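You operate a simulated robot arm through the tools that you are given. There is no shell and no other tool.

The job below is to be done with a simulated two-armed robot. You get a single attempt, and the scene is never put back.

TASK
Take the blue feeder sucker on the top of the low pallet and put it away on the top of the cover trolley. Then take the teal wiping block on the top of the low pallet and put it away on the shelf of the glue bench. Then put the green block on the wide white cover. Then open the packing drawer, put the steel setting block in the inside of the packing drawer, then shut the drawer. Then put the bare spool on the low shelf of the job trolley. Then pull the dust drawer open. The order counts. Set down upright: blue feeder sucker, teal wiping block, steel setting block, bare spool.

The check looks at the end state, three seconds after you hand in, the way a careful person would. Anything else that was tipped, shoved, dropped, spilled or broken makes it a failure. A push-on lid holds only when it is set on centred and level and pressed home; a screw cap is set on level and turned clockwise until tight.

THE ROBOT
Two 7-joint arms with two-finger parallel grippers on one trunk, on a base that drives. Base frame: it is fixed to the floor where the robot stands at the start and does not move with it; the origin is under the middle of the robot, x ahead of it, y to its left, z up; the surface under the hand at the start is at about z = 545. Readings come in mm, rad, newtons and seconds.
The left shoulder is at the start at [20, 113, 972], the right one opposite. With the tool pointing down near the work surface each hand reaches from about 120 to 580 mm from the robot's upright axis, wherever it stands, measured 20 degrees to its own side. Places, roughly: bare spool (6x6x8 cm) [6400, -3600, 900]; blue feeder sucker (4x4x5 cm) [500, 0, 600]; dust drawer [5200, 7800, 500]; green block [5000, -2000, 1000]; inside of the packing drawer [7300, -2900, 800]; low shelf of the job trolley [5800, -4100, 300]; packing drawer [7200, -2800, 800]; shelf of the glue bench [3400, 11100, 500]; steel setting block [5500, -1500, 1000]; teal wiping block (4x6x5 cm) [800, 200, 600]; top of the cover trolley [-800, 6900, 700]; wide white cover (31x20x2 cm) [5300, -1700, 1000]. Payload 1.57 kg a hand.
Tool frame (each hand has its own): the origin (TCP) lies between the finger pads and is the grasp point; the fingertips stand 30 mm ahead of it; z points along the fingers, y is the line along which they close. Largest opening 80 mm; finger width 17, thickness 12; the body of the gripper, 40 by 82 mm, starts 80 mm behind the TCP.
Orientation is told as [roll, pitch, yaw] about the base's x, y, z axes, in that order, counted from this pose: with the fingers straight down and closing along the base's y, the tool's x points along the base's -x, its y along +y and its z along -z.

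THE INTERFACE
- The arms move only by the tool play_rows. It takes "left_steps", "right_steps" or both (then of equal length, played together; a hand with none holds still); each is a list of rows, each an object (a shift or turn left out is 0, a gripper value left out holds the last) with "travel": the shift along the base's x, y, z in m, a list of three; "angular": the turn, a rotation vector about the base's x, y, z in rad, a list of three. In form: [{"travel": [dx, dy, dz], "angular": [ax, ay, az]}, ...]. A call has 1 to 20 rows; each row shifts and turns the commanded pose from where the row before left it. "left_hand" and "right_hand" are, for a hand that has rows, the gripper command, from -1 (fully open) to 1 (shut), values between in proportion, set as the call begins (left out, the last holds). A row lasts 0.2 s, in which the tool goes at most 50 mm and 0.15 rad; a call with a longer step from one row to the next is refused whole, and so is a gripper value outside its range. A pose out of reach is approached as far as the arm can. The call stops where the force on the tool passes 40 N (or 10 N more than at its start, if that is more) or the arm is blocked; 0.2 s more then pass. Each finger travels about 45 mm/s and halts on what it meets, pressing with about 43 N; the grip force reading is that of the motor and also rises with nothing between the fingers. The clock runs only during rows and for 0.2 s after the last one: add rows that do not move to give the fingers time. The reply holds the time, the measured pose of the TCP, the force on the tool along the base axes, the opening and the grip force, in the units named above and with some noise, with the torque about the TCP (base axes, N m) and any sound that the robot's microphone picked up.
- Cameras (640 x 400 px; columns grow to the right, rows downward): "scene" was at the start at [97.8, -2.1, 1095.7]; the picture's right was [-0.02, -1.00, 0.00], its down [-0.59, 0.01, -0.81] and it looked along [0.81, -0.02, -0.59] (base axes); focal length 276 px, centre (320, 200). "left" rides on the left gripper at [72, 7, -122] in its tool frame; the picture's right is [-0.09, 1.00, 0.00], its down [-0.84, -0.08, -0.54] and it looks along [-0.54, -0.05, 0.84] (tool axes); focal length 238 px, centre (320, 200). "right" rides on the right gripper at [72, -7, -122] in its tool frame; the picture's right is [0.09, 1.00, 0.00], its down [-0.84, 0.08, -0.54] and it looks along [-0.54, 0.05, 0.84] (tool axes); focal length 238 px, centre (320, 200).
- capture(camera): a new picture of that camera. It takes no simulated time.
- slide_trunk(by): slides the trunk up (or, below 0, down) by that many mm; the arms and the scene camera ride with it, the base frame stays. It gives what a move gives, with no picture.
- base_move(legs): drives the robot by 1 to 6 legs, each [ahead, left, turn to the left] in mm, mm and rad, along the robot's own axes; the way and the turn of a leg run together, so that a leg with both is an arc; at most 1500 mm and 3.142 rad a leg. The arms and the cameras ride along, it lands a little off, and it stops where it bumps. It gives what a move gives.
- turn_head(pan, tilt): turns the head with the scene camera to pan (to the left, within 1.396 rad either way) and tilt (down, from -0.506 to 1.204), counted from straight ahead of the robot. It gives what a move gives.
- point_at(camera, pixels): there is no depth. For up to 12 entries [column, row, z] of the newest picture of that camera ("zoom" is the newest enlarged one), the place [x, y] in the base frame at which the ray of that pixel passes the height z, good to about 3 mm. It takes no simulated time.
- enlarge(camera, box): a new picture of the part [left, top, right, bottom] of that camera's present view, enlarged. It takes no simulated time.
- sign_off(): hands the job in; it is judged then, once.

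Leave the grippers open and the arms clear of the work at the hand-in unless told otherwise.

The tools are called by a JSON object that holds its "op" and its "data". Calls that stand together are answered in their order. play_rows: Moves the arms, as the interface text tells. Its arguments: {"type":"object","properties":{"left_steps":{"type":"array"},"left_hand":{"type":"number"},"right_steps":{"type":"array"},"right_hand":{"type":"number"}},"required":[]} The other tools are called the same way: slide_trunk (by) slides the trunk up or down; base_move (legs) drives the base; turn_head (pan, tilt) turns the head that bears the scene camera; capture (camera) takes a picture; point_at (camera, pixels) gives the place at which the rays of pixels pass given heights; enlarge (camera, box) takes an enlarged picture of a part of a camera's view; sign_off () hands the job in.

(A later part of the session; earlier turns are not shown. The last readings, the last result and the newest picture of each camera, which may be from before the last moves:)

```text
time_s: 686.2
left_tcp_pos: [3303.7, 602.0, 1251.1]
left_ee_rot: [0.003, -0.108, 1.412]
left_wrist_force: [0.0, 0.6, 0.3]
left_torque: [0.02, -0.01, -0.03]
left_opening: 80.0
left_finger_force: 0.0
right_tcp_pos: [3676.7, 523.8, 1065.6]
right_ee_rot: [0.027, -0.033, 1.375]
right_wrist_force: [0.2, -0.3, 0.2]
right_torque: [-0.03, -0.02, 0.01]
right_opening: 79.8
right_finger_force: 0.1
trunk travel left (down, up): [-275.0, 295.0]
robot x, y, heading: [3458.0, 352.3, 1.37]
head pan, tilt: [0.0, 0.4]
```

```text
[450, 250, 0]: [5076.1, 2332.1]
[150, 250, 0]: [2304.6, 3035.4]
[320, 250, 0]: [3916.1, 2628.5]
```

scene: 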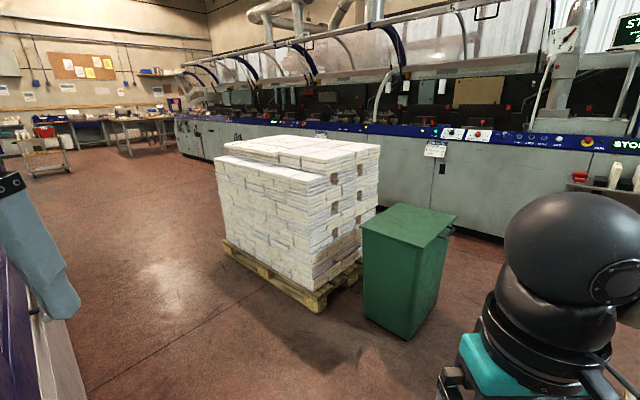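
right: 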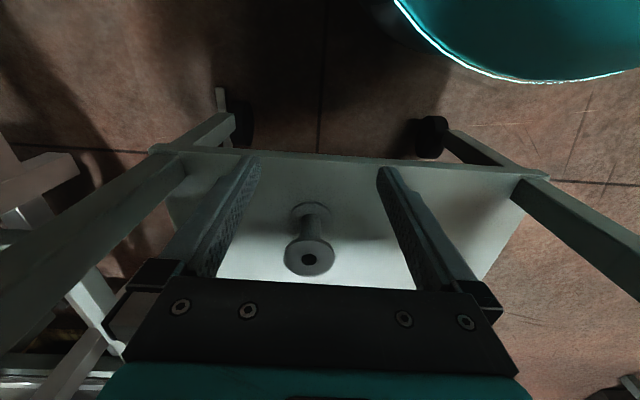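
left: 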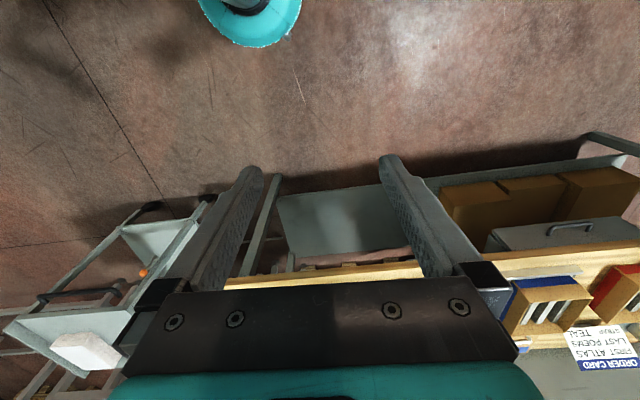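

The left arm touched the end of the first machine and the base stopped. I'll slide right 220 mm, away from it, and look at the clearance.

{"op": "base_move", "data": {"legs": [[0, -220, 0]]}}

{"op": "turn_head", "data": {"pan": 0.9, "tilt": 0.6}}

{"op": "capture", "data": {"camera": "scene"}}

{"op": "capture", "data": {"camera": "left"}}

```text
time_s: 687.1
left_tcp_pos: [3306.7, 606.1, 1255.1]
left_ee_rot: [-0.007, -0.14, 1.419]
left_wrist_force: [0.1, 0.7, 0.1]
left_torque: [0.01, 0.01, 0.01]
left_opening: 80.2
left_finger_force: 0.1
right_tcp_pos: [3683.2, 532.4, 1064.7]
right_ee_rot: [0.017, -0.021, 1.393]
right_wrist_force: [0.6, 0.1, 0.1]
right_torque: [0.02, 0.0, 0.01]
right_opening: 79.9
right_finger_force: 0.1
trunk travel left (down, up): [-275.0, 295.0]
robot x, y, heading: [3474.4, 343.1, 1.388]
head pan, tilt: [0.0, 0.4]
stopped in leg 1: the robot was blocked; the commanded pose is now the measured one
```

```text
time_s: 688.3
left_tcp_pos: [3307.4, 605.9, 1255.4]
left_ee_rot: [-0.006, -0.14, 1.418]
left_wrist_force: [0.2, -0.8, -0.1]
left_torque: [0.01, 0.02, 0.03]
left_opening: 80.0
left_finger_force: 0.1
right_tcp_pos: [3684.4, 532.0, 1065.9]
right_ee_rot: [0.017, -0.023, 1.39]
right_wrist_force: [0.6, 0.2, 0.6]
right_torque: [0.03, -0.03, 0.01]
right_opening: 80.0
right_finger_force: 0.0
trunk travel left (down, up): [-275.0, 295.0]
robot x, y, heading: [3477.9, 342.3, 1.379]
head pan, tilt: [0.901, 0.6]
```

```text
taken
```

scene: 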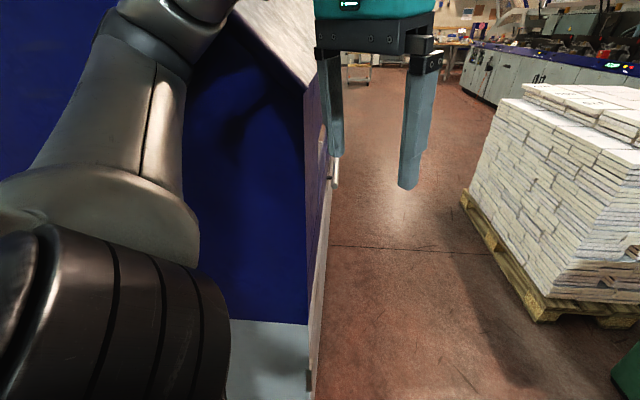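

```text
taken
```

left: 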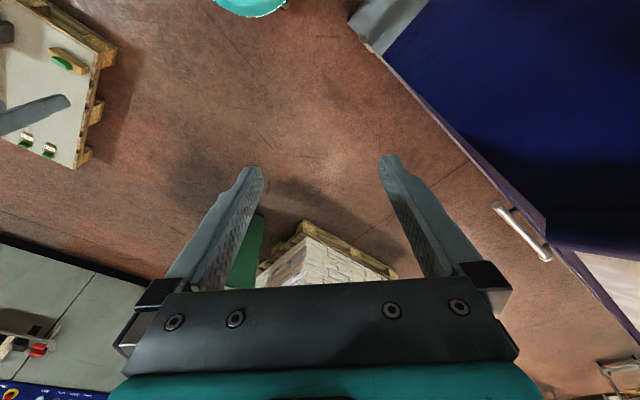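

The left upper arm rests against the blue machine end. I'll reverse the way I came.

{"op": "base_move", "data": {"legs": [[-150, 0, 0]]}}

{"op": "capture", "data": {"camera": "scene"}}

```text
time_s: 689.7
left_tcp_pos: [3266.9, 493.2, 1243.6]
left_ee_rot: [-0.02, -0.107, 1.412]
left_wrist_force: [-1.4, 0.4, -0.1]
left_torque: [0.05, -0.03, 0.0]
left_opening: 80.1
left_finger_force: 0.0
right_tcp_pos: [3644.2, 412.2, 1063.1]
right_ee_rot: [0.0, 0.002, 1.386]
right_wrist_force: [0.5, -0.7, 1.5]
right_torque: [0.03, -0.04, -0.01]
right_opening: 79.9
right_finger_force: 0.0
trunk travel left (down, up): [-275.0, 295.0]
robot x, y, heading: [3449.7, 203.1, 1.374]
head pan, tilt: [0.901, 0.6]
```

```text
taken
```

scene: 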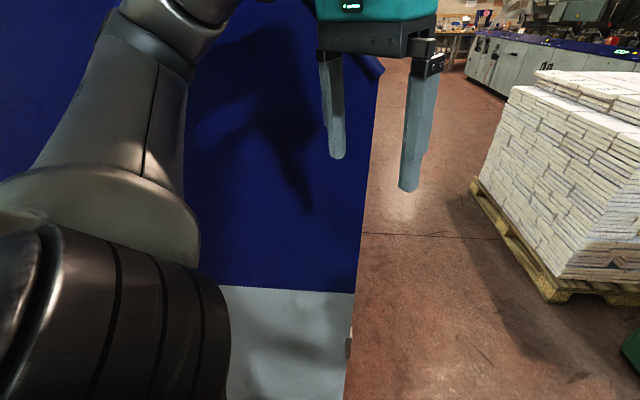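

I'm free of the machine now. I'll measure its corner, fix the left hand's small tilt, and slide right.

{"op": "point_at", "data": {"camera": "scene", "pixels": [[347, 397, 0], [352, 300, 400], [553, 300, 0], [473, 185, 0]]}}

{"op": "base_move", "data": {"legs": [[0, -260, 0]]}}

{"op": "turn_head", "data": {"pan": 0.5, "tilt": 0.5}}

{"op": "capture", "data": {"camera": "scene"}}

```text
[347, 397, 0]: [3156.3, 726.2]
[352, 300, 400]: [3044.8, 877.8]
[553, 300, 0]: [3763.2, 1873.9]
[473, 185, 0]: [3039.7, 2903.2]
```

```text
time_s: 691.5
left_tcp_pos: [3522.4, 443.0, 1244.3]
left_ee_rot: [-0.017, -0.107, 1.417]
left_wrist_force: [0.3, -0.5, 0.2]
left_torque: [0.0, 0.03, -0.01]
left_opening: 80.1
left_finger_force: 0.2
right_tcp_pos: [3899.8, 365.7, 1062.8]
right_ee_rot: [0.003, 0.003, 1.389]
right_wrist_force: [0.6, 0.3, 0.5]
right_torque: [0.0, 0.03, 0.05]
right_opening: 79.8
right_finger_force: 0.1
trunk travel left (down, up): [-275.0, 295.0]
robot x, y, heading: [3700.2, 153.3, 1.381]
head pan, tilt: [0.901, 0.6]
```

```text
time_s: 692.4
left_tcp_pos: [3520.4, 444.0, 1244.4]
left_ee_rot: [-0.017, -0.106, 1.417]
left_wrist_force: [0.4, -0.1, 0.6]
left_torque: [0.02, -0.01, -0.04]
left_opening: 80.2
left_finger_force: 0.0
right_tcp_pos: [3899.2, 364.7, 1062.9]
right_ee_rot: [0.003, 0.002, 1.389]
right_wrist_force: [-0.2, 0.5, -0.6]
right_torque: [0.01, 0.01, 0.03]
right_opening: 80.1
right_finger_force: 0.0
trunk travel left (down, up): [-275.0, 295.0]
robot x, y, heading: [3701.2, 155.2, 1.38]
head pan, tilt: [0.499, 0.499]
```

```text
taken
```

scene: 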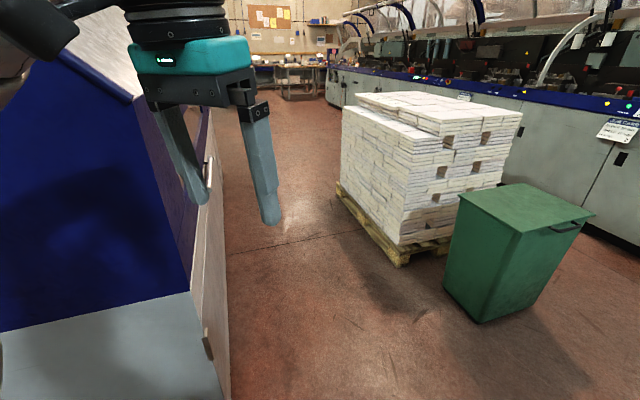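

The machine's end corner is at about (3156,726). I'll measure the green bin's foot to fit between them.

{"op": "point_at", "data": {"camera": "scene", "pixels": [[443, 287, 0], [481, 323, 0], [540, 285, 0], [461, 195, 560], [515, 228, 560], [399, 266, 0], [228, 395, 0], [226, 256, 0]]}}

```text
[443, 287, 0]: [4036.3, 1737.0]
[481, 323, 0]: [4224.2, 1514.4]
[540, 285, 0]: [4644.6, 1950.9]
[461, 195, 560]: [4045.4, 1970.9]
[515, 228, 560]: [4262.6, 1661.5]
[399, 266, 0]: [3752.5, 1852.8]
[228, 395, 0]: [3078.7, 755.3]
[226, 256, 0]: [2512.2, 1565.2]
```

The lane's clear width is about 1.15 m. I'll drive 668 mm ahead, turn to 2.228, and check again.

{"op": "base_move", "data": {"legs": [[668, -28, 0], [0, 0, 0.848]]}}

{"op": "turn_head", "data": {"pan": 0.0, "tilt": 0.45}}

{"op": "capture", "data": {"camera": "scene"}}

{"op": "point_at", "data": {"camera": "scene", "pixels": [[200, 300, 0], [440, 300, 0], [320, 300, 0]]}}

```text
time_s: 698.2
left_tcp_pos: [3516.3, 844.2, 1242.7]
left_ee_rot: [-0.018, -0.106, 2.254]
left_wrist_force: [-0.4, 1.2, 0.1]
left_torque: [0.03, 0.01, 0.02]
left_opening: 80.0
left_finger_force: 0.0
right_tcp_pos: [3828.9, 1073.1, 1063.2]
right_ee_rot: [0.002, 0.002, 2.227]
right_wrist_force: [-0.9, -0.1, 0.2]
right_torque: [-0.01, 0.0, -0.02]
right_opening: 80.0
right_finger_force: 0.1
trunk travel left (down, up): [-275.0, 295.0]
robot x, y, heading: [3855.3, 784.1, 2.22]
head pan, tilt: [0.499, 0.499]
```

```text
time_s: 699.2
left_tcp_pos: [3517.2, 845.3, 1244.0]
left_ee_rot: [-0.017, -0.107, 2.252]
left_wrist_force: [0.4, 0.8, -0.2]
left_torque: [-0.04, 0.01, 0.02]
left_opening: 79.9
left_finger_force: 0.0
right_tcp_pos: [3829.5, 1073.3, 1062.6]
right_ee_rot: [-0.001, 0.002, 2.228]
right_wrist_force: [-0.3, 0.0, -0.4]
right_torque: [-0.03, 0.03, -0.03]
right_opening: 80.2
right_finger_force: 0.1
trunk travel left (down, up): [-275.0, 295.0]
robot x, y, heading: [3852.6, 777.8, 2.218]
head pan, tilt: [0.0, 0.45]
```

```text
taken
```

scene: 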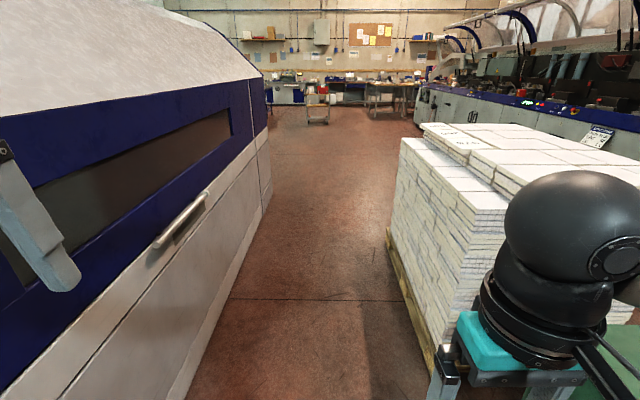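

```text
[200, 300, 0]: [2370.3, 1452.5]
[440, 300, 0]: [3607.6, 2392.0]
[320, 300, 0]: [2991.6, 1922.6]
```

I'm centred in the lane. I'll drive 3.9 m through it.

{"op": "base_move", "data": {"legs": [[1300, 0, 0.008], [1300, 0, 0], [1300, 0, 0]]}}

{"op": "turn_head", "data": {"pan": 0.0, "tilt": 0.3}}

{"op": "capture", "data": {"camera": "scene"}}

```text
time_s: 712.0
left_tcp_pos: [1879.3, 2843.6, 1247.9]
left_ee_rot: [-0.012, -0.116, 2.301]
left_wrist_force: [0.4, -0.4, -0.6]
left_torque: [-0.02, 0.03, 0.0]
left_opening: 79.8
left_finger_force: 0.0
right_tcp_pos: [2179.2, 3086.4, 1063.0]
right_ee_rot: [0.008, -0.003, 2.276]
right_wrist_force: [0.1, -0.3, 0.6]
right_torque: [0.01, -0.01, -0.01]
right_opening: 79.9
right_finger_force: 0.0
trunk travel left (down, up): [-275.0, 295.0]
robot x, y, heading: [2208.8, 2798.3, 2.265]
head pan, tilt: [0.0, 0.45]
stopped in leg 3: the robot was blocked; the commanded pose is now the measured one
```

```text
time_s: 712.7
left_tcp_pos: [1880.6, 2844.5, 1247.8]
left_ee_rot: [-0.01, -0.113, 2.301]
left_wrist_force: [0.3, -0.8, 0.4]
left_torque: [-0.04, -0.01, -0.01]
left_opening: 80.0
left_finger_force: 0.2
right_tcp_pos: [2178.8, 3087.5, 1062.9]
right_ee_rot: [0.009, -0.003, 2.275]
right_wrist_force: [-0.4, -1.0, 0.3]
right_torque: [0.01, 0.02, 0.0]
right_opening: 80.1
right_finger_force: 0.0
trunk travel left (down, up): [-275.0, 295.0]
robot x, y, heading: [2212.0, 2798.0, 2.269]
head pan, tilt: [0.0, 0.3]
```

```text
taken
```

scene: 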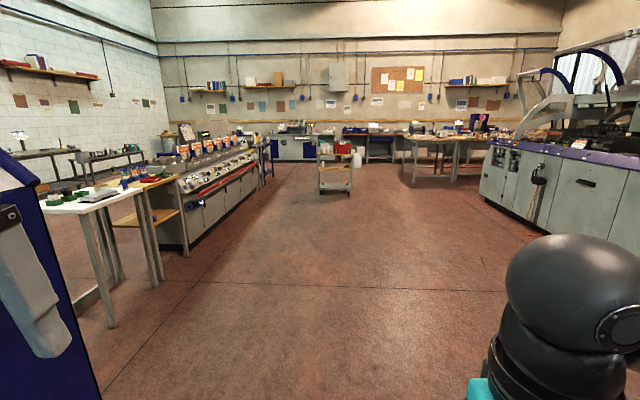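

The left arm brushed the machine near its far corner. I'll back up 80 mm, slide right 180 mm, and continue out of the lane.

{"op": "base_move", "data": {"legs": [[-80, 0, 0]]}}

{"op": "base_move", "data": {"legs": [[0, -180, 0]]}}

{"op": "turn_head", "data": {"pan": 0.8, "tilt": 0.6}}

{"op": "capture", "data": {"camera": "scene"}}

```text
time_s: 713.8
left_tcp_pos: [1924.9, 2780.9, 1246.8]
left_ee_rot: [-0.018, -0.111, 2.306]
left_wrist_force: [-0.4, -0.5, -0.6]
left_torque: [-0.01, 0.04, -0.01]
left_opening: 80.2
left_finger_force: 0.0
right_tcp_pos: [2225.6, 3023.9, 1062.7]
right_ee_rot: [0.006, 0.0, 2.276]
right_wrist_force: [0.1, 0.5, 0.5]
right_torque: [-0.01, -0.02, 0.0]
right_opening: 80.1
right_finger_force: 0.1
trunk travel left (down, up): [-275.0, 295.0]
robot x, y, heading: [2263.8, 2734.5, 2.269]
head pan, tilt: [0.0, 0.3]
```

```text
time_s: 715.3
left_tcp_pos: [2062.6, 2898.0, 1244.4]
left_ee_rot: [-0.018, -0.109, 2.306]
left_wrist_force: [0.6, -0.2, 0.5]
left_torque: [-0.02, 0.03, -0.01]
left_opening: 80.1
left_finger_force: 0.0
right_tcp_pos: [2363.2, 3142.3, 1062.6]
right_ee_rot: [0.001, 0.002, 2.274]
right_wrist_force: [0.5, 0.5, 0.1]
right_torque: [-0.01, -0.01, 0.01]
right_opening: 80.0
right_finger_force: 0.1
trunk travel left (down, up): [-275.0, 295.0]
robot x, y, heading: [2403.7, 2855.2, 2.267]
head pan, tilt: [0.0, 0.3]
```

```text
time_s: 716.5
left_tcp_pos: [2062.3, 2897.9, 1244.9]
left_ee_rot: [-0.022, -0.108, 2.303]
left_wrist_force: [0.4, 0.3, 0.4]
left_torque: [0.02, 0.02, -0.03]
left_opening: 79.9
left_finger_force: 0.2
right_tcp_pos: [2363.8, 3140.7, 1062.7]
right_ee_rot: [0.0, 0.001, 2.274]
right_wrist_force: [0.3, 0.9, 0.2]
right_torque: [0.01, 0.01, 0.04]
right_opening: 80.1
right_finger_force: 0.1
trunk travel left (down, up): [-275.0, 295.0]
robot x, y, heading: [2403.7, 2852.7, 2.259]
head pan, tilt: [0.799, 0.6]
```

```text
taken
```

scene: 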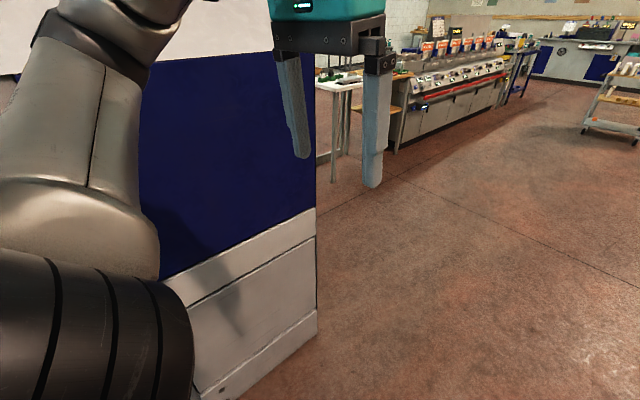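

I'm clear of it now. I'll straighten the left hand and drive 1.5 m ahead onto the open floor.

{"op": "play_rows", "data": {"left_steps": [{"angular": [-0.094, -0.057, 0]}, {"travel": [0.02, 0.02, -0.02]}, {"travel": [0.02, 0.02, -0.02]}, {}]}}

{"op": "base_move", "data": {"legs": [[1400, 0, 0]]}}

{"op": "turn_head", "data": {"pan": -0.7, "tilt": 0.25}}

{"op": "capture", "data": {"camera": "scene"}}

```text
time_s: 717.5
left_tcp_pos: [2103.8, 2938.4, 1203.0]
left_ee_rot: [0.001, 0.0, 2.306]
left_wrist_force: [-0.2, -0.4, -0.4]
left_torque: [-0.02, 0.01, 0.01]
left_opening: 80.1
left_finger_force: 0.1
right_tcp_pos: [2362.7, 3141.4, 1062.0]
right_ee_rot: [0.0, 0.002, 2.274]
right_wrist_force: [-0.4, 0.2, -0.6]
right_torque: [0.02, 0.03, 0.05]
right_opening: 79.8
right_finger_force: 0.1
trunk travel left (down, up): [-275.0, 295.0]
robot x, y, heading: [2403.4, 2850.4, 2.268]
head pan, tilt: [0.799, 0.6]
```

```text
time_s: 724.4
left_tcp_pos: [1230.3, 4029.0, 1204.2]
left_ee_rot: [0.0, 0.001, 2.275]
left_wrist_force: [-0.2, -0.6, 0.7]
left_torque: [0.01, 0.0, 0.03]
left_opening: 79.8
left_finger_force: 0.1
right_tcp_pos: [1494.4, 4224.8, 1063.1]
right_ee_rot: [0.001, 0.001, 2.243]
right_wrist_force: [0.8, 0.1, 0.2]
right_torque: [0.01, -0.01, 0.02]
right_opening: 80.0
right_finger_force: 0.1
trunk travel left (down, up): [-275.0, 295.0]
robot x, y, heading: [1529.1, 3935.7, 2.238]
head pan, tilt: [0.799, 0.6]
```

```text
time_s: 726.0
left_tcp_pos: [1230.8, 4028.2, 1204.9]
left_ee_rot: [-0.001, 0.0, 2.274]
left_wrist_force: [0.0, -0.3, 0.8]
left_torque: [0.02, 0.01, -0.04]
left_opening: 80.1
left_finger_force: 0.1
right_tcp_pos: [1495.4, 4223.9, 1062.5]
right_ee_rot: [0.0, 0.003, 2.242]
right_wrist_force: [0.1, -0.6, 0.6]
right_torque: [0.02, 0.0, 0.03]
right_opening: 79.9
right_finger_force: 0.1
trunk travel left (down, up): [-275.0, 295.0]
robot x, y, heading: [1528.1, 3934.0, 2.236]
head pan, tilt: [-0.7, 0.25]
```

```text
taken
```

scene: 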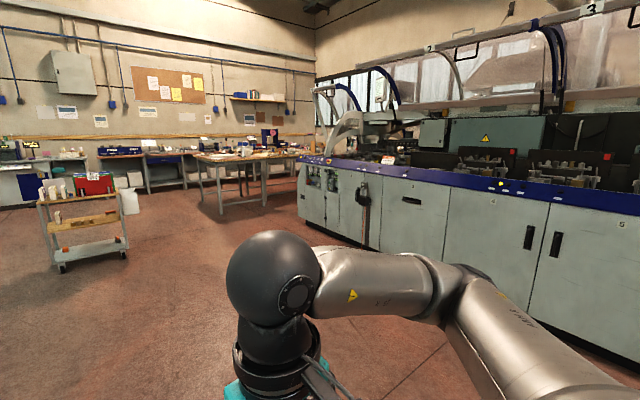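

I'm back on the open floor. I'll drive to about (540,7970) and then into the gap by the glue area.

{"op": "base_move", "data": {"legs": [[0, 0, -0.426], [1385, 0, 0], [1385, 0, 0], [1385, 0, 0], [0, 0, -1.05]]}}

{"op": "turn_head", "data": {"pan": -0.1, "tilt": 0.3}}

{"op": "capture", "data": {"camera": "scene"}}

{"op": "point_at", "data": {"camera": "scene", "pixels": [[320, 300, 0], [400, 300, 0], [250, 300, 0], [400, 350, 0]]}}

```text
time_s: 749.3
left_tcp_pos: [653.7, 8178.0, 1203.6]
left_ee_rot: [0.0, 0.001, 0.839]
left_wrist_force: [0.4, 0.5, -0.5]
left_torque: [0.03, 0.02, -0.02]
left_opening: 79.9
left_finger_force: 0.1
right_tcp_pos: [883.3, 7941.7, 1063.3]
right_ee_rot: [0.001, 0.002, 0.808]
right_wrist_force: [0.7, 0.0, -0.1]
right_torque: [0.03, 0.0, 0.01]
right_opening: 80.2
right_finger_force: 0.0
trunk travel left (down, up): [-275.0, 295.0]
robot x, y, heading: [598.4, 7872.7, 0.805]
head pan, tilt: [-0.7, 0.25]
```

```text
time_s: 750.3
left_tcp_pos: [654.6, 8177.8, 1203.1]
left_ee_rot: [0.0, 0.0, 0.84]
left_wrist_force: [-0.9, 0.4, -0.1]
left_torque: [0.01, 0.03, -0.05]
left_opening: 79.9
left_finger_force: 0.0
right_tcp_pos: [883.6, 7942.1, 1062.4]
right_ee_rot: [0.0, 0.002, 0.807]
right_wrist_force: [0.6, 0.9, -0.7]
right_torque: [0.0, 0.01, -0.01]
right_opening: 79.8
right_finger_force: 0.0
trunk travel left (down, up): [-275.0, 295.0]
robot x, y, heading: [601.7, 7870.7, 0.804]
head pan, tilt: [-0.099, 0.3]
```

```text
taken
```

scene: 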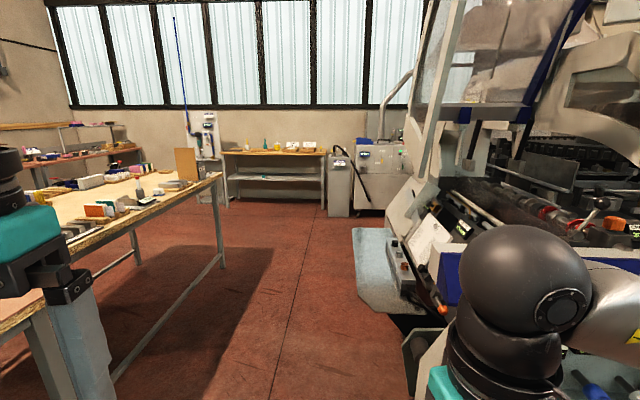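

```text
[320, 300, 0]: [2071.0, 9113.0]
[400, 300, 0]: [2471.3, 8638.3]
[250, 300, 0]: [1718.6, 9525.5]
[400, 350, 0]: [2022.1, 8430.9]
```

The gap is ahead again, and I'll keep 80 mm further left of the machine's tray. I'll drive about 2.4 m to around (2250,9600) and look right.

{"op": "base_move", "data": {"legs": [[400, 80, 0], [1000, 0, 0], [990, 0, 0]]}}

{"op": "turn_head", "data": {"pan": -0.6, "tilt": 0.35}}

{"op": "capture", "data": {"camera": "scene"}}

{"op": "turn_head", "data": {"pan": -1.2, "tilt": 0.35}}

{"op": "capture", "data": {"camera": "scene"}}

```text
time_s: 762.5
left_tcp_pos: [2266.4, 9960.7, 1203.7]
left_ee_rot: [0.002, 0.0, 0.859]
left_wrist_force: [-0.1, 0.5, -0.5]
left_torque: [0.01, 0.0, -0.03]
left_opening: 80.1
left_finger_force: 0.2
right_tcp_pos: [2499.8, 9727.8, 1063.4]
right_ee_rot: [0.0, 0.005, 0.827]
right_wrist_force: [0.7, 0.3, -0.7]
right_torque: [0.04, -0.01, 0.0]
right_opening: 80.1
right_finger_force: 0.0
trunk travel left (down, up): [-275.0, 295.0]
robot x, y, heading: [2219.9, 9650.9, 0.815]
head pan, tilt: [-0.099, 0.3]
```

```text
time_s: 763.4
left_tcp_pos: [2267.4, 9959.2, 1204.4]
left_ee_rot: [0.001, -0.001, 0.859]
left_wrist_force: [-0.2, -0.7, 0.6]
left_torque: [-0.03, 0.0, 0.02]
left_opening: 80.2
left_finger_force: 0.1
right_tcp_pos: [2499.1, 9728.0, 1063.3]
right_ee_rot: [0.001, 0.003, 0.827]
right_wrist_force: [0.1, -0.1, 0.3]
right_torque: [-0.01, -0.05, -0.01]
right_opening: 79.9
right_finger_force: 0.0
trunk travel left (down, up): [-275.0, 295.0]
robot x, y, heading: [2216.7, 9653.4, 0.819]
head pan, tilt: [-0.6, 0.351]
```

```text
taken
```

scene: 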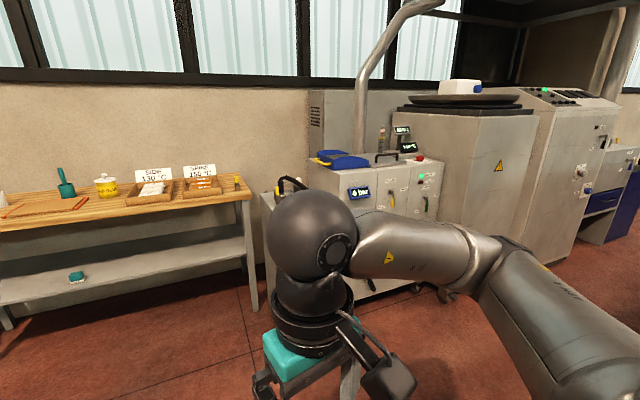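

```text
time_s: 764.4
left_tcp_pos: [2267.7, 9959.2, 1204.9]
left_ee_rot: [-0.001, 0.0, 0.86]
left_wrist_force: [1.1, 0.0, 0.2]
left_torque: [0.02, -0.01, -0.02]
left_opening: 80.1
left_finger_force: 0.0
right_tcp_pos: [2499.4, 9728.0, 1062.8]
right_ee_rot: [0.0, 0.002, 0.827]
right_wrist_force: [0.1, -0.3, -0.6]
right_torque: [-0.02, 0.01, 0.04]
right_opening: 79.9
right_finger_force: 0.0
trunk travel left (down, up): [-275.0, 295.0]
robot x, y, heading: [2217.0, 9651.5, 0.818]
head pan, tilt: [-1.201, 0.351]
```

```text
taken
```

scene: 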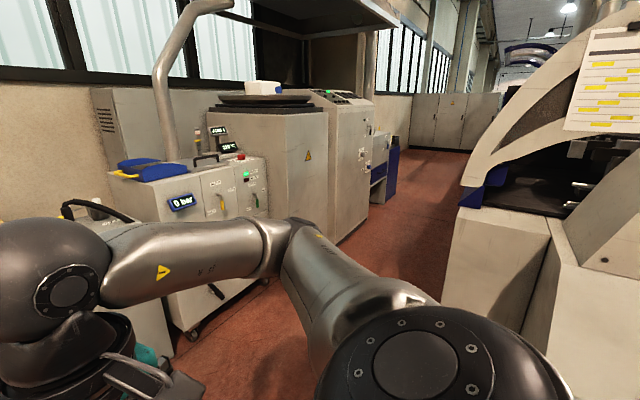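

There's an aisle along the window wall behind the printing machine. The dust cabinet should be the blue-and-grey unit at about (383,165). I'll turn right to look straight down the aisle.

{"op": "base_move", "data": {"legs": [[250, 0, 0], [0, 0, -1.6]]}}

{"op": "turn_head", "data": {"pan": 0.0, "tilt": 0.35}}

{"op": "capture", "data": {"camera": "scene"}}

{"op": "point_at", "data": {"camera": "scene", "pixels": [[320, 300, 0], [250, 300, 0], [400, 300, 0], [320, 250, 0], [320, 220, 0]]}}

```text
time_s: 770.1
left_tcp_pos: [2692.6, 9776.6, 1203.6]
left_ee_rot: [0.001, 0.001, -0.746]
left_wrist_force: [0.1, 0.2, -0.6]
left_torque: [-0.02, 0.01, 0.01]
left_opening: 79.7
left_finger_force: 0.0
right_tcp_pos: [2453.8, 9551.3, 1063.3]
right_ee_rot: [-0.001, 0.002, -0.777]
right_wrist_force: [0.0, 0.3, -0.3]
right_torque: [0.01, 0.0, 0.05]
right_opening: 79.9
right_finger_force: 0.2
trunk travel left (down, up): [-275.0, 295.0]
robot x, y, heading: [2385.6, 9832.6, -0.783]
head pan, tilt: [-1.201, 0.351]
```

```text
time_s: 771.5
left_tcp_pos: [2692.0, 9776.8, 1203.7]
left_ee_rot: [0.001, 0.001, -0.747]
left_wrist_force: [-0.4, -0.9, 0.3]
left_torque: [0.03, 0.04, 0.02]
left_opening: 80.2
left_finger_force: 0.1
right_tcp_pos: [2454.2, 9551.6, 1062.1]
right_ee_rot: [0.0, 0.002, -0.778]
right_wrist_force: [-0.9, 0.6, -0.3]
right_torque: [0.0, 0.01, 0.0]
right_opening: 80.0
right_finger_force: 0.1
trunk travel left (down, up): [-275.0, 295.0]
robot x, y, heading: [2390.0, 9834.7, -0.785]
head pan, tilt: [0.0, 0.351]
```

```text
taken
```

scene: 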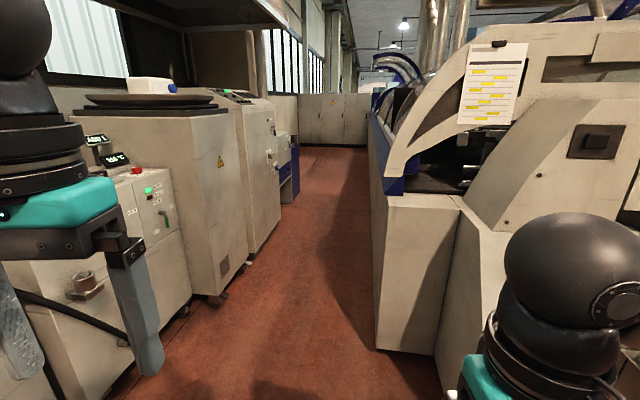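

```text
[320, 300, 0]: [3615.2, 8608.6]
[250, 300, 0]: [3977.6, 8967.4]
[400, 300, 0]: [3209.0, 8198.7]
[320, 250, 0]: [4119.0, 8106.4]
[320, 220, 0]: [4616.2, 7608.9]
```

The aisle is about 1.15 m wide. I'll enlarge the cabinet at (285,165) to find the drawer.

{"op": "enlarge", "data": {"camera": "scene", "box": [230, 110, 330, 220]}}

{"op": "point_at", "data": {"camera": "scene", "pixels": [[220, 298, 0], [245, 262, 0], [280, 218, 0], [376, 350, 0], [372, 240, 0], [300, 195, 0]]}}

```text
3.64 times, centred on (280, 165) of scene
```

zoom: 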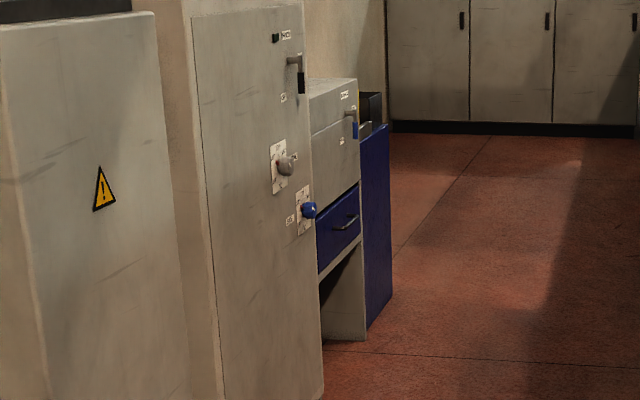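

```text
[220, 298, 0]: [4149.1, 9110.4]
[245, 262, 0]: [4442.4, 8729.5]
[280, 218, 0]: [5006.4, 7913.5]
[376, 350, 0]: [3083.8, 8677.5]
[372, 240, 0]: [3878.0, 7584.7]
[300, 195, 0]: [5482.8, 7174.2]
```

I see it: a blue drawer with a horizontal bar handle under the grey cabinet, facing the aisle. I'll line up with the aisle's centre and go in.

{"op": "base_move", "data": {"legs": [[0, 0, -0.14], [500, 416, 0], [500, 0, 0]]}}

{"op": "turn_head", "data": {"pan": 0.0, "tilt": 0.4}}

{"op": "capture", "data": {"camera": "scene"}}

{"op": "point_at", "data": {"camera": "scene", "pixels": [[320, 300, 0], [200, 300, 0], [440, 300, 0], [320, 240, 0]]}}

```text
time_s: 778.3
left_tcp_pos: [3623.8, 9181.9, 1203.5]
left_ee_rot: [0.001, 0.0, -0.881]
left_wrist_force: [-0.5, 0.2, -0.2]
left_torque: [0.01, -0.01, -0.02]
left_opening: 80.0
left_finger_force: 0.0
right_tcp_pos: [3356.3, 8991.1, 1062.1]
right_ee_rot: [-0.001, 0.003, -0.911]
right_wrist_force: [-0.7, 0.5, 0.1]
right_torque: [0.03, 0.02, 0.01]
right_opening: 79.7
right_finger_force: 0.0
trunk travel left (down, up): [-275.0, 295.0]
robot x, y, heading: [3327.1, 9279.6, -0.921]
head pan, tilt: [0.0, 0.351]
```

```text
time_s: 778.9
left_tcp_pos: [3623.5, 9183.3, 1204.3]
left_ee_rot: [0.0, 0.0, -0.88]
left_wrist_force: [-0.7, 0.7, -0.1]
left_torque: [0.01, 0.0, 0.0]
left_opening: 79.9
left_finger_force: 0.0
right_tcp_pos: [3355.9, 8991.0, 1062.0]
right_ee_rot: [-0.001, 0.002, -0.912]
right_wrist_force: [-0.3, -0.4, 0.4]
right_torque: [-0.01, 0.01, 0.0]
right_opening: 80.0
right_finger_force: 0.1
trunk travel left (down, up): [-275.0, 295.0]
robot x, y, heading: [3330.2, 9282.0, -0.915]
head pan, tilt: [0.0, 0.4]
```

```text
taken
```

scene: 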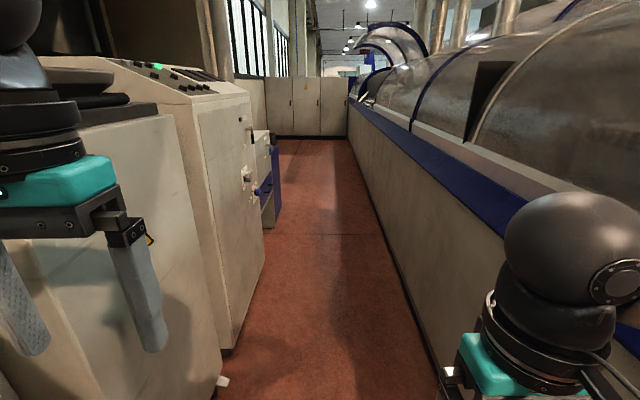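

```text
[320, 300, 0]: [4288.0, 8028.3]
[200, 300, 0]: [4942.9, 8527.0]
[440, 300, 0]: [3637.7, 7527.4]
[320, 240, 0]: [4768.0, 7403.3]
```

I'm centred in the aisle. I'll drive 2.3 m ahead to the dust cabinet.

{"op": "base_move", "data": {"legs": [[0, 0, -0.012], [800, 0, 0], [750, 0, 0], [750, 0, 0]]}}

{"op": "turn_head", "data": {"pan": 1.1, "tilt": 0.7}}

{"op": "capture", "data": {"camera": "scene"}}

{"op": "capture", "data": {"camera": "left"}}

```text
time_s: 790.9
left_tcp_pos: [4952.1, 7287.6, 1204.1]
left_ee_rot: [-0.002, 0.0, -0.908]
left_wrist_force: [-0.4, 0.3, 0.5]
left_torque: [0.04, 0.01, 0.0]
left_opening: 80.2
left_finger_force: 0.1
right_tcp_pos: [4679.9, 7101.9, 1063.2]
right_ee_rot: [0.001, 0.003, -0.937]
right_wrist_force: [-0.3, 0.1, -0.6]
right_torque: [0.04, -0.01, -0.02]
right_opening: 80.0
right_finger_force: 0.1
trunk travel left (down, up): [-275.0, 295.0]
robot x, y, heading: [4660.6, 7392.3, -0.944]
head pan, tilt: [0.0, 0.4]
```

```text
time_s: 792.3
left_tcp_pos: [4952.8, 7287.2, 1203.3]
left_ee_rot: [0.0, 0.001, -0.908]
left_wrist_force: [-0.1, -0.5, 0.6]
left_torque: [-0.02, -0.03, 0.01]
left_opening: 80.2
left_finger_force: 0.1
right_tcp_pos: [4680.0, 7103.6, 1062.1]
right_ee_rot: [0.0, 0.002, -0.937]
right_wrist_force: [0.6, 0.3, -0.2]
right_torque: [0.0, 0.0, -0.03]
right_opening: 79.9
right_finger_force: 0.0
trunk travel left (down, up): [-275.0, 295.0]
robot x, y, heading: [4657.6, 7390.6, -0.942]
head pan, tilt: [1.1, 0.7]
```

```text
taken
```

scene: 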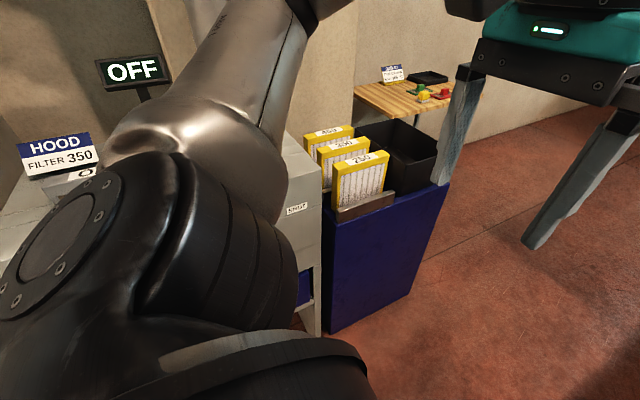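

```text
taken
```

left: 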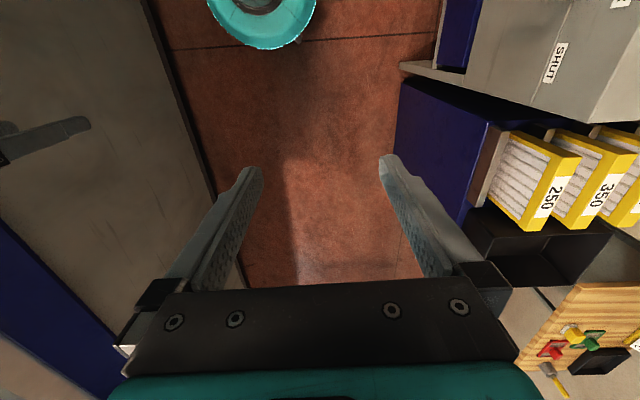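

The hood cabinet with the drawer is directly on my left. I'll turn left 90° to face it and look.

{"op": "base_move", "data": {"legs": [[0, 0, 1.586]]}}

{"op": "turn_head", "data": {"pan": 0.0, "tilt": 0.75}}

{"op": "capture", "data": {"camera": "scene"}}

{"op": "capture", "data": {"camera": "right"}}

```text
time_s: 796.6
left_tcp_pos: [4754.5, 7689.9, 1203.7]
left_ee_rot: [0.0, 0.0, 0.705]
left_wrist_force: [0.7, -0.6, 0.4]
left_torque: [0.04, -0.02, 0.01]
left_opening: 80.2
left_finger_force: 0.0
right_tcp_pos: [4951.0, 7425.1, 1063.2]
right_ee_rot: [0.001, 0.001, 0.674]
right_wrist_force: [-0.7, -1.0, -0.2]
right_torque: [0.0, -0.01, -0.02]
right_opening: 79.9
right_finger_force: 0.0
trunk travel left (down, up): [-275.0, 295.0]
robot x, y, heading: [4665.9, 7395.7, 0.662]
head pan, tilt: [1.1, 0.7]
```

```text
time_s: 797.9
left_tcp_pos: [4754.9, 7689.9, 1202.5]
left_ee_rot: [0.0, 0.0, 0.705]
left_wrist_force: [0.8, 0.9, 0.8]
left_torque: [0.03, -0.03, -0.02]
left_opening: 80.0
left_finger_force: 0.1
right_tcp_pos: [4949.7, 7425.0, 1062.9]
right_ee_rot: [0.0, 0.001, 0.673]
right_wrist_force: [0.4, -0.4, 0.8]
right_torque: [0.0, 0.0, -0.04]
right_opening: 80.1
right_finger_force: 0.0
trunk travel left (down, up): [-275.0, 295.0]
robot x, y, heading: [4661.4, 7393.8, 0.667]
head pan, tilt: [0.0, 0.75]
```

```text
taken
```

scene: 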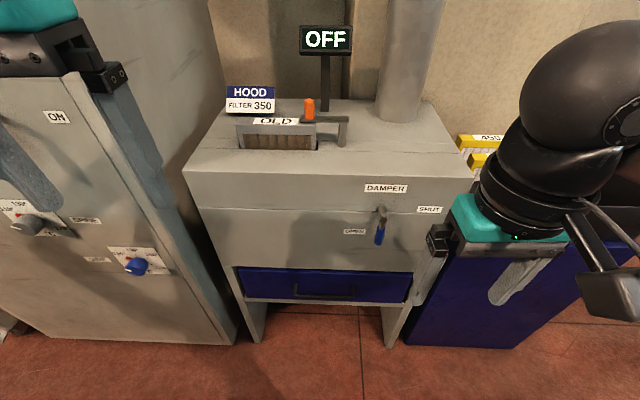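

```text
taken
```

right: 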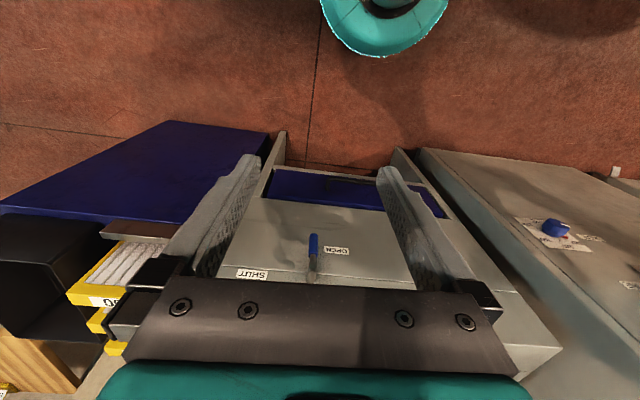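

The blue dust drawer is in front, with its bar handle at about (325,295). The damper lever above it at (380,228) must be avoided. I'll enlarge and triangulate.

{"op": "enlarge", "data": {"camera": "scene", "box": [230, 220, 422, 340]}}

{"op": "enlarge", "data": {"camera": "right", "box": [230, 130, 470, 280]}}

```text
3.33 times, centred on (326, 280) of scene
```

zoom: 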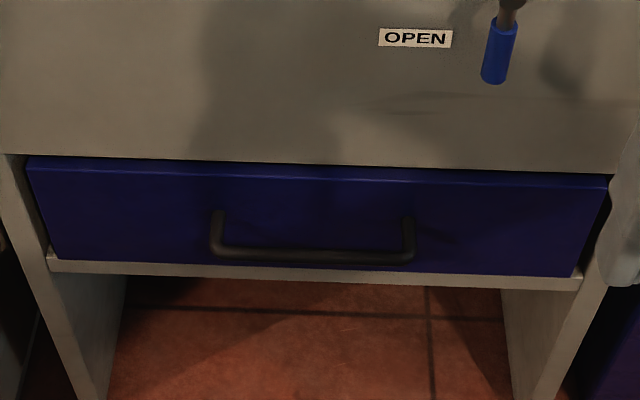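

```text
2.67 times, centred on (350, 205) of right
```

zoom: 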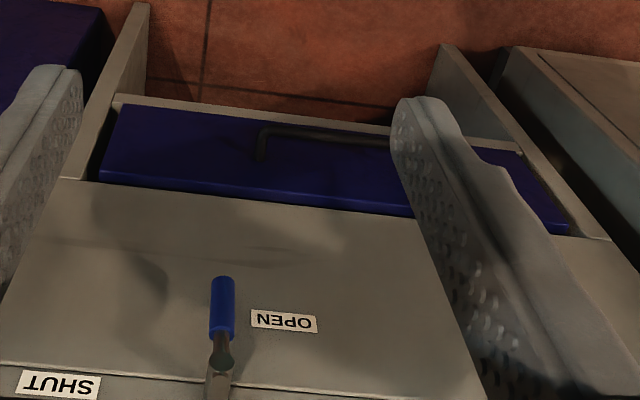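

I'll query the handle's right-end corner in both cameras at several heights.

{"op": "point_at", "data": {"camera": "zoom", "pixels": [[263, 131, 460], [263, 131, 490], [263, 131, 520], [263, 131, 550], [385, 142, 500], [258, 158, 520]]}}

{"op": "point_at", "data": {"camera": "scene", "pixels": [[353, 296.8, 460], [353, 296.8, 490], [353, 296.8, 520], [353, 296.8, 550], [295.4, 296.2, 500], [323.9, 297.1, 500], [352.4, 286, 520]]}}

```text
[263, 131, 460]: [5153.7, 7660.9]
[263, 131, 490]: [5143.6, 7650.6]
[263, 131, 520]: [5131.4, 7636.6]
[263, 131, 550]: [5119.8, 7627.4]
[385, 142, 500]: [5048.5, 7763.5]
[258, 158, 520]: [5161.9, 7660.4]
```

```text
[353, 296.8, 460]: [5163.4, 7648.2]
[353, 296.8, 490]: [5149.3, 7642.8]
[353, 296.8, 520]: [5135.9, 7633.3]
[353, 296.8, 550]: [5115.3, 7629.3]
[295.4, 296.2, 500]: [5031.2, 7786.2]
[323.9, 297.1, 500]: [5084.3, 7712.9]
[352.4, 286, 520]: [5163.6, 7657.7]
```

The bar is 535 mm high, about 510 mm ahead and nearly centred, standing about 37 mm out. I'll check the damper lever's place so the hand passes left of it.

{"op": "point_at", "data": {"camera": "zoom", "pixels": [[222, 280, 700], [222, 280, 740], [222, 340, 740], [222, 340, 780], [225, 385, 800]]}}

{"op": "point_at", "data": {"camera": "scene", "pixels": [[378, 244, 660], [378, 244, 700], [378, 244, 740], [382, 208, 780], [382, 208, 820]]}}

{"op": "base_move", "data": {"legs": [[0, 80, -0.02]]}}

```text
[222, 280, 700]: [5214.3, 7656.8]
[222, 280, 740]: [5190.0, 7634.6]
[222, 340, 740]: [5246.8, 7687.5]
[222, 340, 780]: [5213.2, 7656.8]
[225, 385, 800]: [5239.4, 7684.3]
```

```text
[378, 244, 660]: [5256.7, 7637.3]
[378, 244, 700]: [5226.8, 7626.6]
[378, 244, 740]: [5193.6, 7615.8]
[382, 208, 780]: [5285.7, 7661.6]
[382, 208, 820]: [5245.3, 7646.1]
```

```text
time_s: 799.0
left_tcp_pos: [4712.3, 7750.4, 1204.3]
left_ee_rot: [0.0, 0.001, 0.685]
left_wrist_force: [-0.1, -0.1, 0.6]
left_torque: [-0.05, -0.02, 0.01]
left_opening: 79.8
left_finger_force: 0.0
right_tcp_pos: [4902.0, 7482.3, 1063.3]
right_ee_rot: [-0.001, 0.003, 0.656]
right_wrist_force: [1.0, 0.7, -0.1]
right_torque: [-0.01, -0.04, -0.01]
right_opening: 80.1
right_finger_force: 0.0
trunk travel left (down, up): [-275.0, 295.0]
robot x, y, heading: [4612.2, 7451.2, 0.649]
head pan, tilt: [0.0, 0.75]
```

The lever is 136 mm to the right of the bar's middle, well clear. I'll lower the trunk fully, then bring the right hand forward and into the leaning, turned pose I used on the packing drawer.

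{"op": "slide_trunk", "data": {"by": -275}}

{"op": "play_rows", "data": {"right_steps": [{"travel": [0.026, 0.0195, 0], "angular": [0.0733, -0.0978, 0]}, {"travel": [0.026, 0.0195, 0], "angular": [0.0733, -0.0978, 0]}, {"travel": [0.026, 0.0195, 0], "angular": [0.0733, -0.0978, 0]}, {"travel": [0.026, 0.0195, 0], "angular": [0.0733, -0.0978, 0]}, {"angular": [0.0733, -0.0978, 0]}, {}], "right_hand": -0.1}}

{"op": "play_rows", "data": {"right_steps": [{"angular": [0.0656, 0.0492, -0.117]}, {"angular": [0.0656, 0.0492, -0.117]}, {"angular": [0.0656, 0.0492, -0.117]}, {"angular": [0.0656, 0.0492, -0.117]}, {"angular": [0.0656, 0.0492, -0.117]}, {"angular": [0.0656, 0.0492, -0.117]}, {"angular": [0.0656, 0.0492, -0.117]}, {"angular": [0.0656, 0.0492, -0.117]}, {"angular": [0.0656, 0.0492, -0.117]}, {"angular": [0.0656, 0.0492, -0.117]}, {"angular": [0.0656, 0.0492, -0.117]}, {}]}}

{"op": "capture", "data": {"camera": "right"}}

{"op": "capture", "data": {"camera": "scene"}}

```text
time_s: 801.8
left_tcp_pos: [4712.5, 7750.8, 929.2]
left_ee_rot: [-0.002, 0.001, 0.686]
left_wrist_force: [0.0, 0.3, 0.7]
left_torque: [0.01, 0.01, -0.01]
left_opening: 80.0
left_finger_force: 0.0
right_tcp_pos: [4903.6, 7482.1, 787.7]
right_ee_rot: [0.0, 0.003, 0.656]
right_wrist_force: [-0.3, -0.1, -0.4]
right_torque: [0.03, -0.02, 0.04]
right_opening: 80.1
right_finger_force: 0.1
trunk travel left (down, up): [0.0, 570.0]
robot x, y, heading: [4615.0, 7455.0, 0.644]
head pan, tilt: [0.0, 0.75]
```

```text
time_s: 803.2
left_tcp_pos: [4713.1, 7750.0, 928.1]
left_ee_rot: [0.0, 0.0, 0.685]
left_wrist_force: [-0.4, 0.0, -0.3]
left_torque: [0.0, 0.04, -0.01]
left_opening: 79.8
left_finger_force: 0.0
right_tcp_pos: [5006.1, 7560.2, 787.6]
right_ee_rot: [-0.009, -0.611, 0.658]
right_wrist_force: [-0.6, -0.5, 0.2]
right_torque: [-0.02, -0.04, 0.02]
right_opening: 43.8
right_finger_force: 0.1
trunk travel left (down, up): [0.0, 570.0]
robot x, y, heading: [4611.6, 7456.8, 0.645]
head pan, tilt: [0.0, 0.75]
```

```text
time_s: 805.8
left_tcp_pos: [4712.4, 7750.5, 929.2]
left_ee_rot: [-0.002, 0.0, 0.686]
left_wrist_force: [0.4, 0.3, -0.3]
left_torque: [-0.04, -0.02, -0.01]
left_opening: 79.9
left_finger_force: 0.0
right_tcp_pos: [5006.9, 7561.0, 788.6]
right_ee_rot: [0.613, -0.003, -0.918]
right_wrist_force: [0.0, -0.2, 0.2]
right_torque: [0.04, 0.0, 0.02]
right_opening: 44.0
right_finger_force: 0.2
trunk travel left (down, up): [0.0, 570.0]
robot x, y, heading: [4613.8, 7457.2, 0.645]
head pan, tilt: [0.0, 0.75]
```

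```text
taken
```

right: 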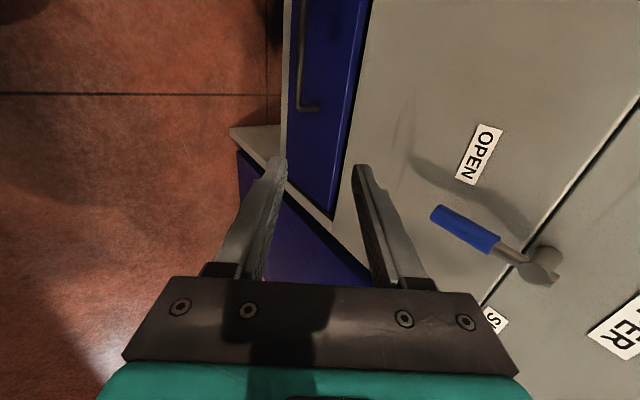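

```text
taken
```

scene: 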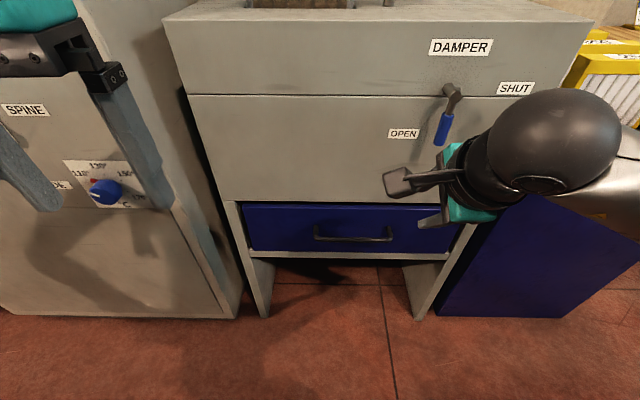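

The hand pose is right. I'll refine the handle position from this lower head view and the wrist camera.

{"op": "enlarge", "data": {"camera": "scene", "box": [280, 190, 440, 290]}}

{"op": "point_at", "data": {"camera": "zoom", "pixels": [[292, 193, 520], [292, 193, 535], [292, 193, 550], [445, 193, 535], [445, 150, 535], [142, 148, 535], [142, 185, 535]]}}

{"op": "point_at", "data": {"camera": "right", "pixels": [[303, 106, 520], [303, 106, 535], [303, 106, 550], [301, 40, 535]]}}

```text
4.00 times, centred on (360, 240) of scene
```

zoom: 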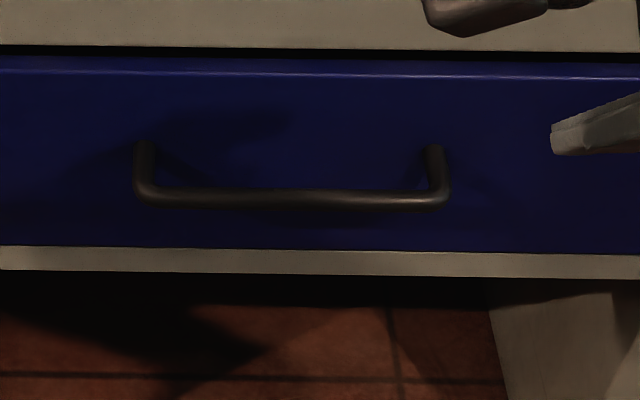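

```text
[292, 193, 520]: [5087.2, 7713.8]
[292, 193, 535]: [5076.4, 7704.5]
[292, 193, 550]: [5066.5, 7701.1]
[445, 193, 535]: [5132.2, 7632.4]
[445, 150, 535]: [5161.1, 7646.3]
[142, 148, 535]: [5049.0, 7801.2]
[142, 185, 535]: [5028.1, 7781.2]
```

```text
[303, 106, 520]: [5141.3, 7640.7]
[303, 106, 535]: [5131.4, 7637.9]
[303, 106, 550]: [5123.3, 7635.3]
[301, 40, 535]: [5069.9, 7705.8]
```

The bar's middle is at (5074,7702,535), standing about 35 mm out. I'll move the hand to its pre-grasp, 60 mm short of it.

{"op": "play_rows", "data": {"right_steps": [{"travel": [-0.0123, 0.0246, -0.02]}, {"travel": [-0.0123, 0.0246, -0.02]}, {"travel": [0.013, 0.0185, -0.038]}, {"travel": [0.013, 0.0185, -0.038]}, {"travel": [0.013, 0.0185, -0.038]}, {"travel": [0.013, 0.0185, -0.038]}, {}], "right_hand": -0.1}}

{"op": "capture", "data": {"camera": "right"}}

{"op": "capture", "data": {"camera": "scene"}}

```text
time_s: 807.4
left_tcp_pos: [4713.0, 7750.1, 928.7]
left_ee_rot: [0.0, -0.001, 0.686]
left_wrist_force: [0.3, 0.0, -0.5]
left_torque: [0.01, 0.01, 0.03]
left_opening: 79.8
left_finger_force: 0.1
right_tcp_pos: [5034.5, 7684.2, 589.8]
right_ee_rot: [0.613, -0.003, -0.915]
right_wrist_force: [0.4, 0.6, -0.4]
right_torque: [0.02, 0.02, 0.0]
right_opening: 43.9
right_finger_force: 0.1
trunk travel left (down, up): [0.0, 570.0]
robot x, y, heading: [4612.7, 7456.7, 0.648]
head pan, tilt: [0.0, 0.75]
```

```text
taken
```

right: 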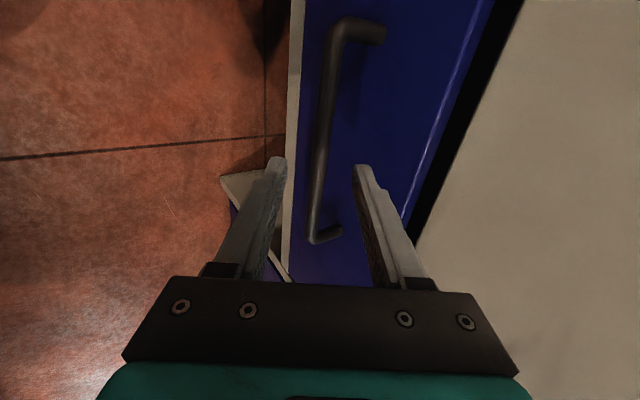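

```text
taken
```

scene: 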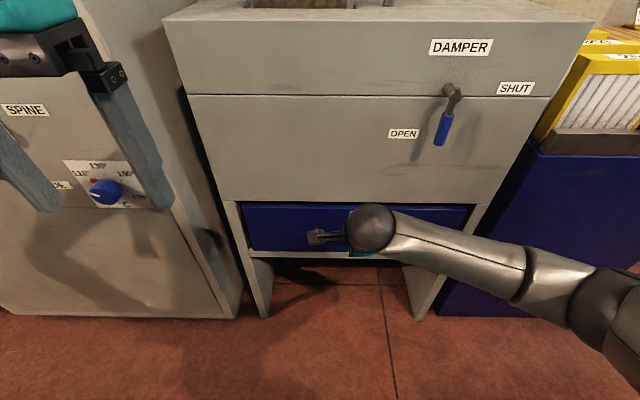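

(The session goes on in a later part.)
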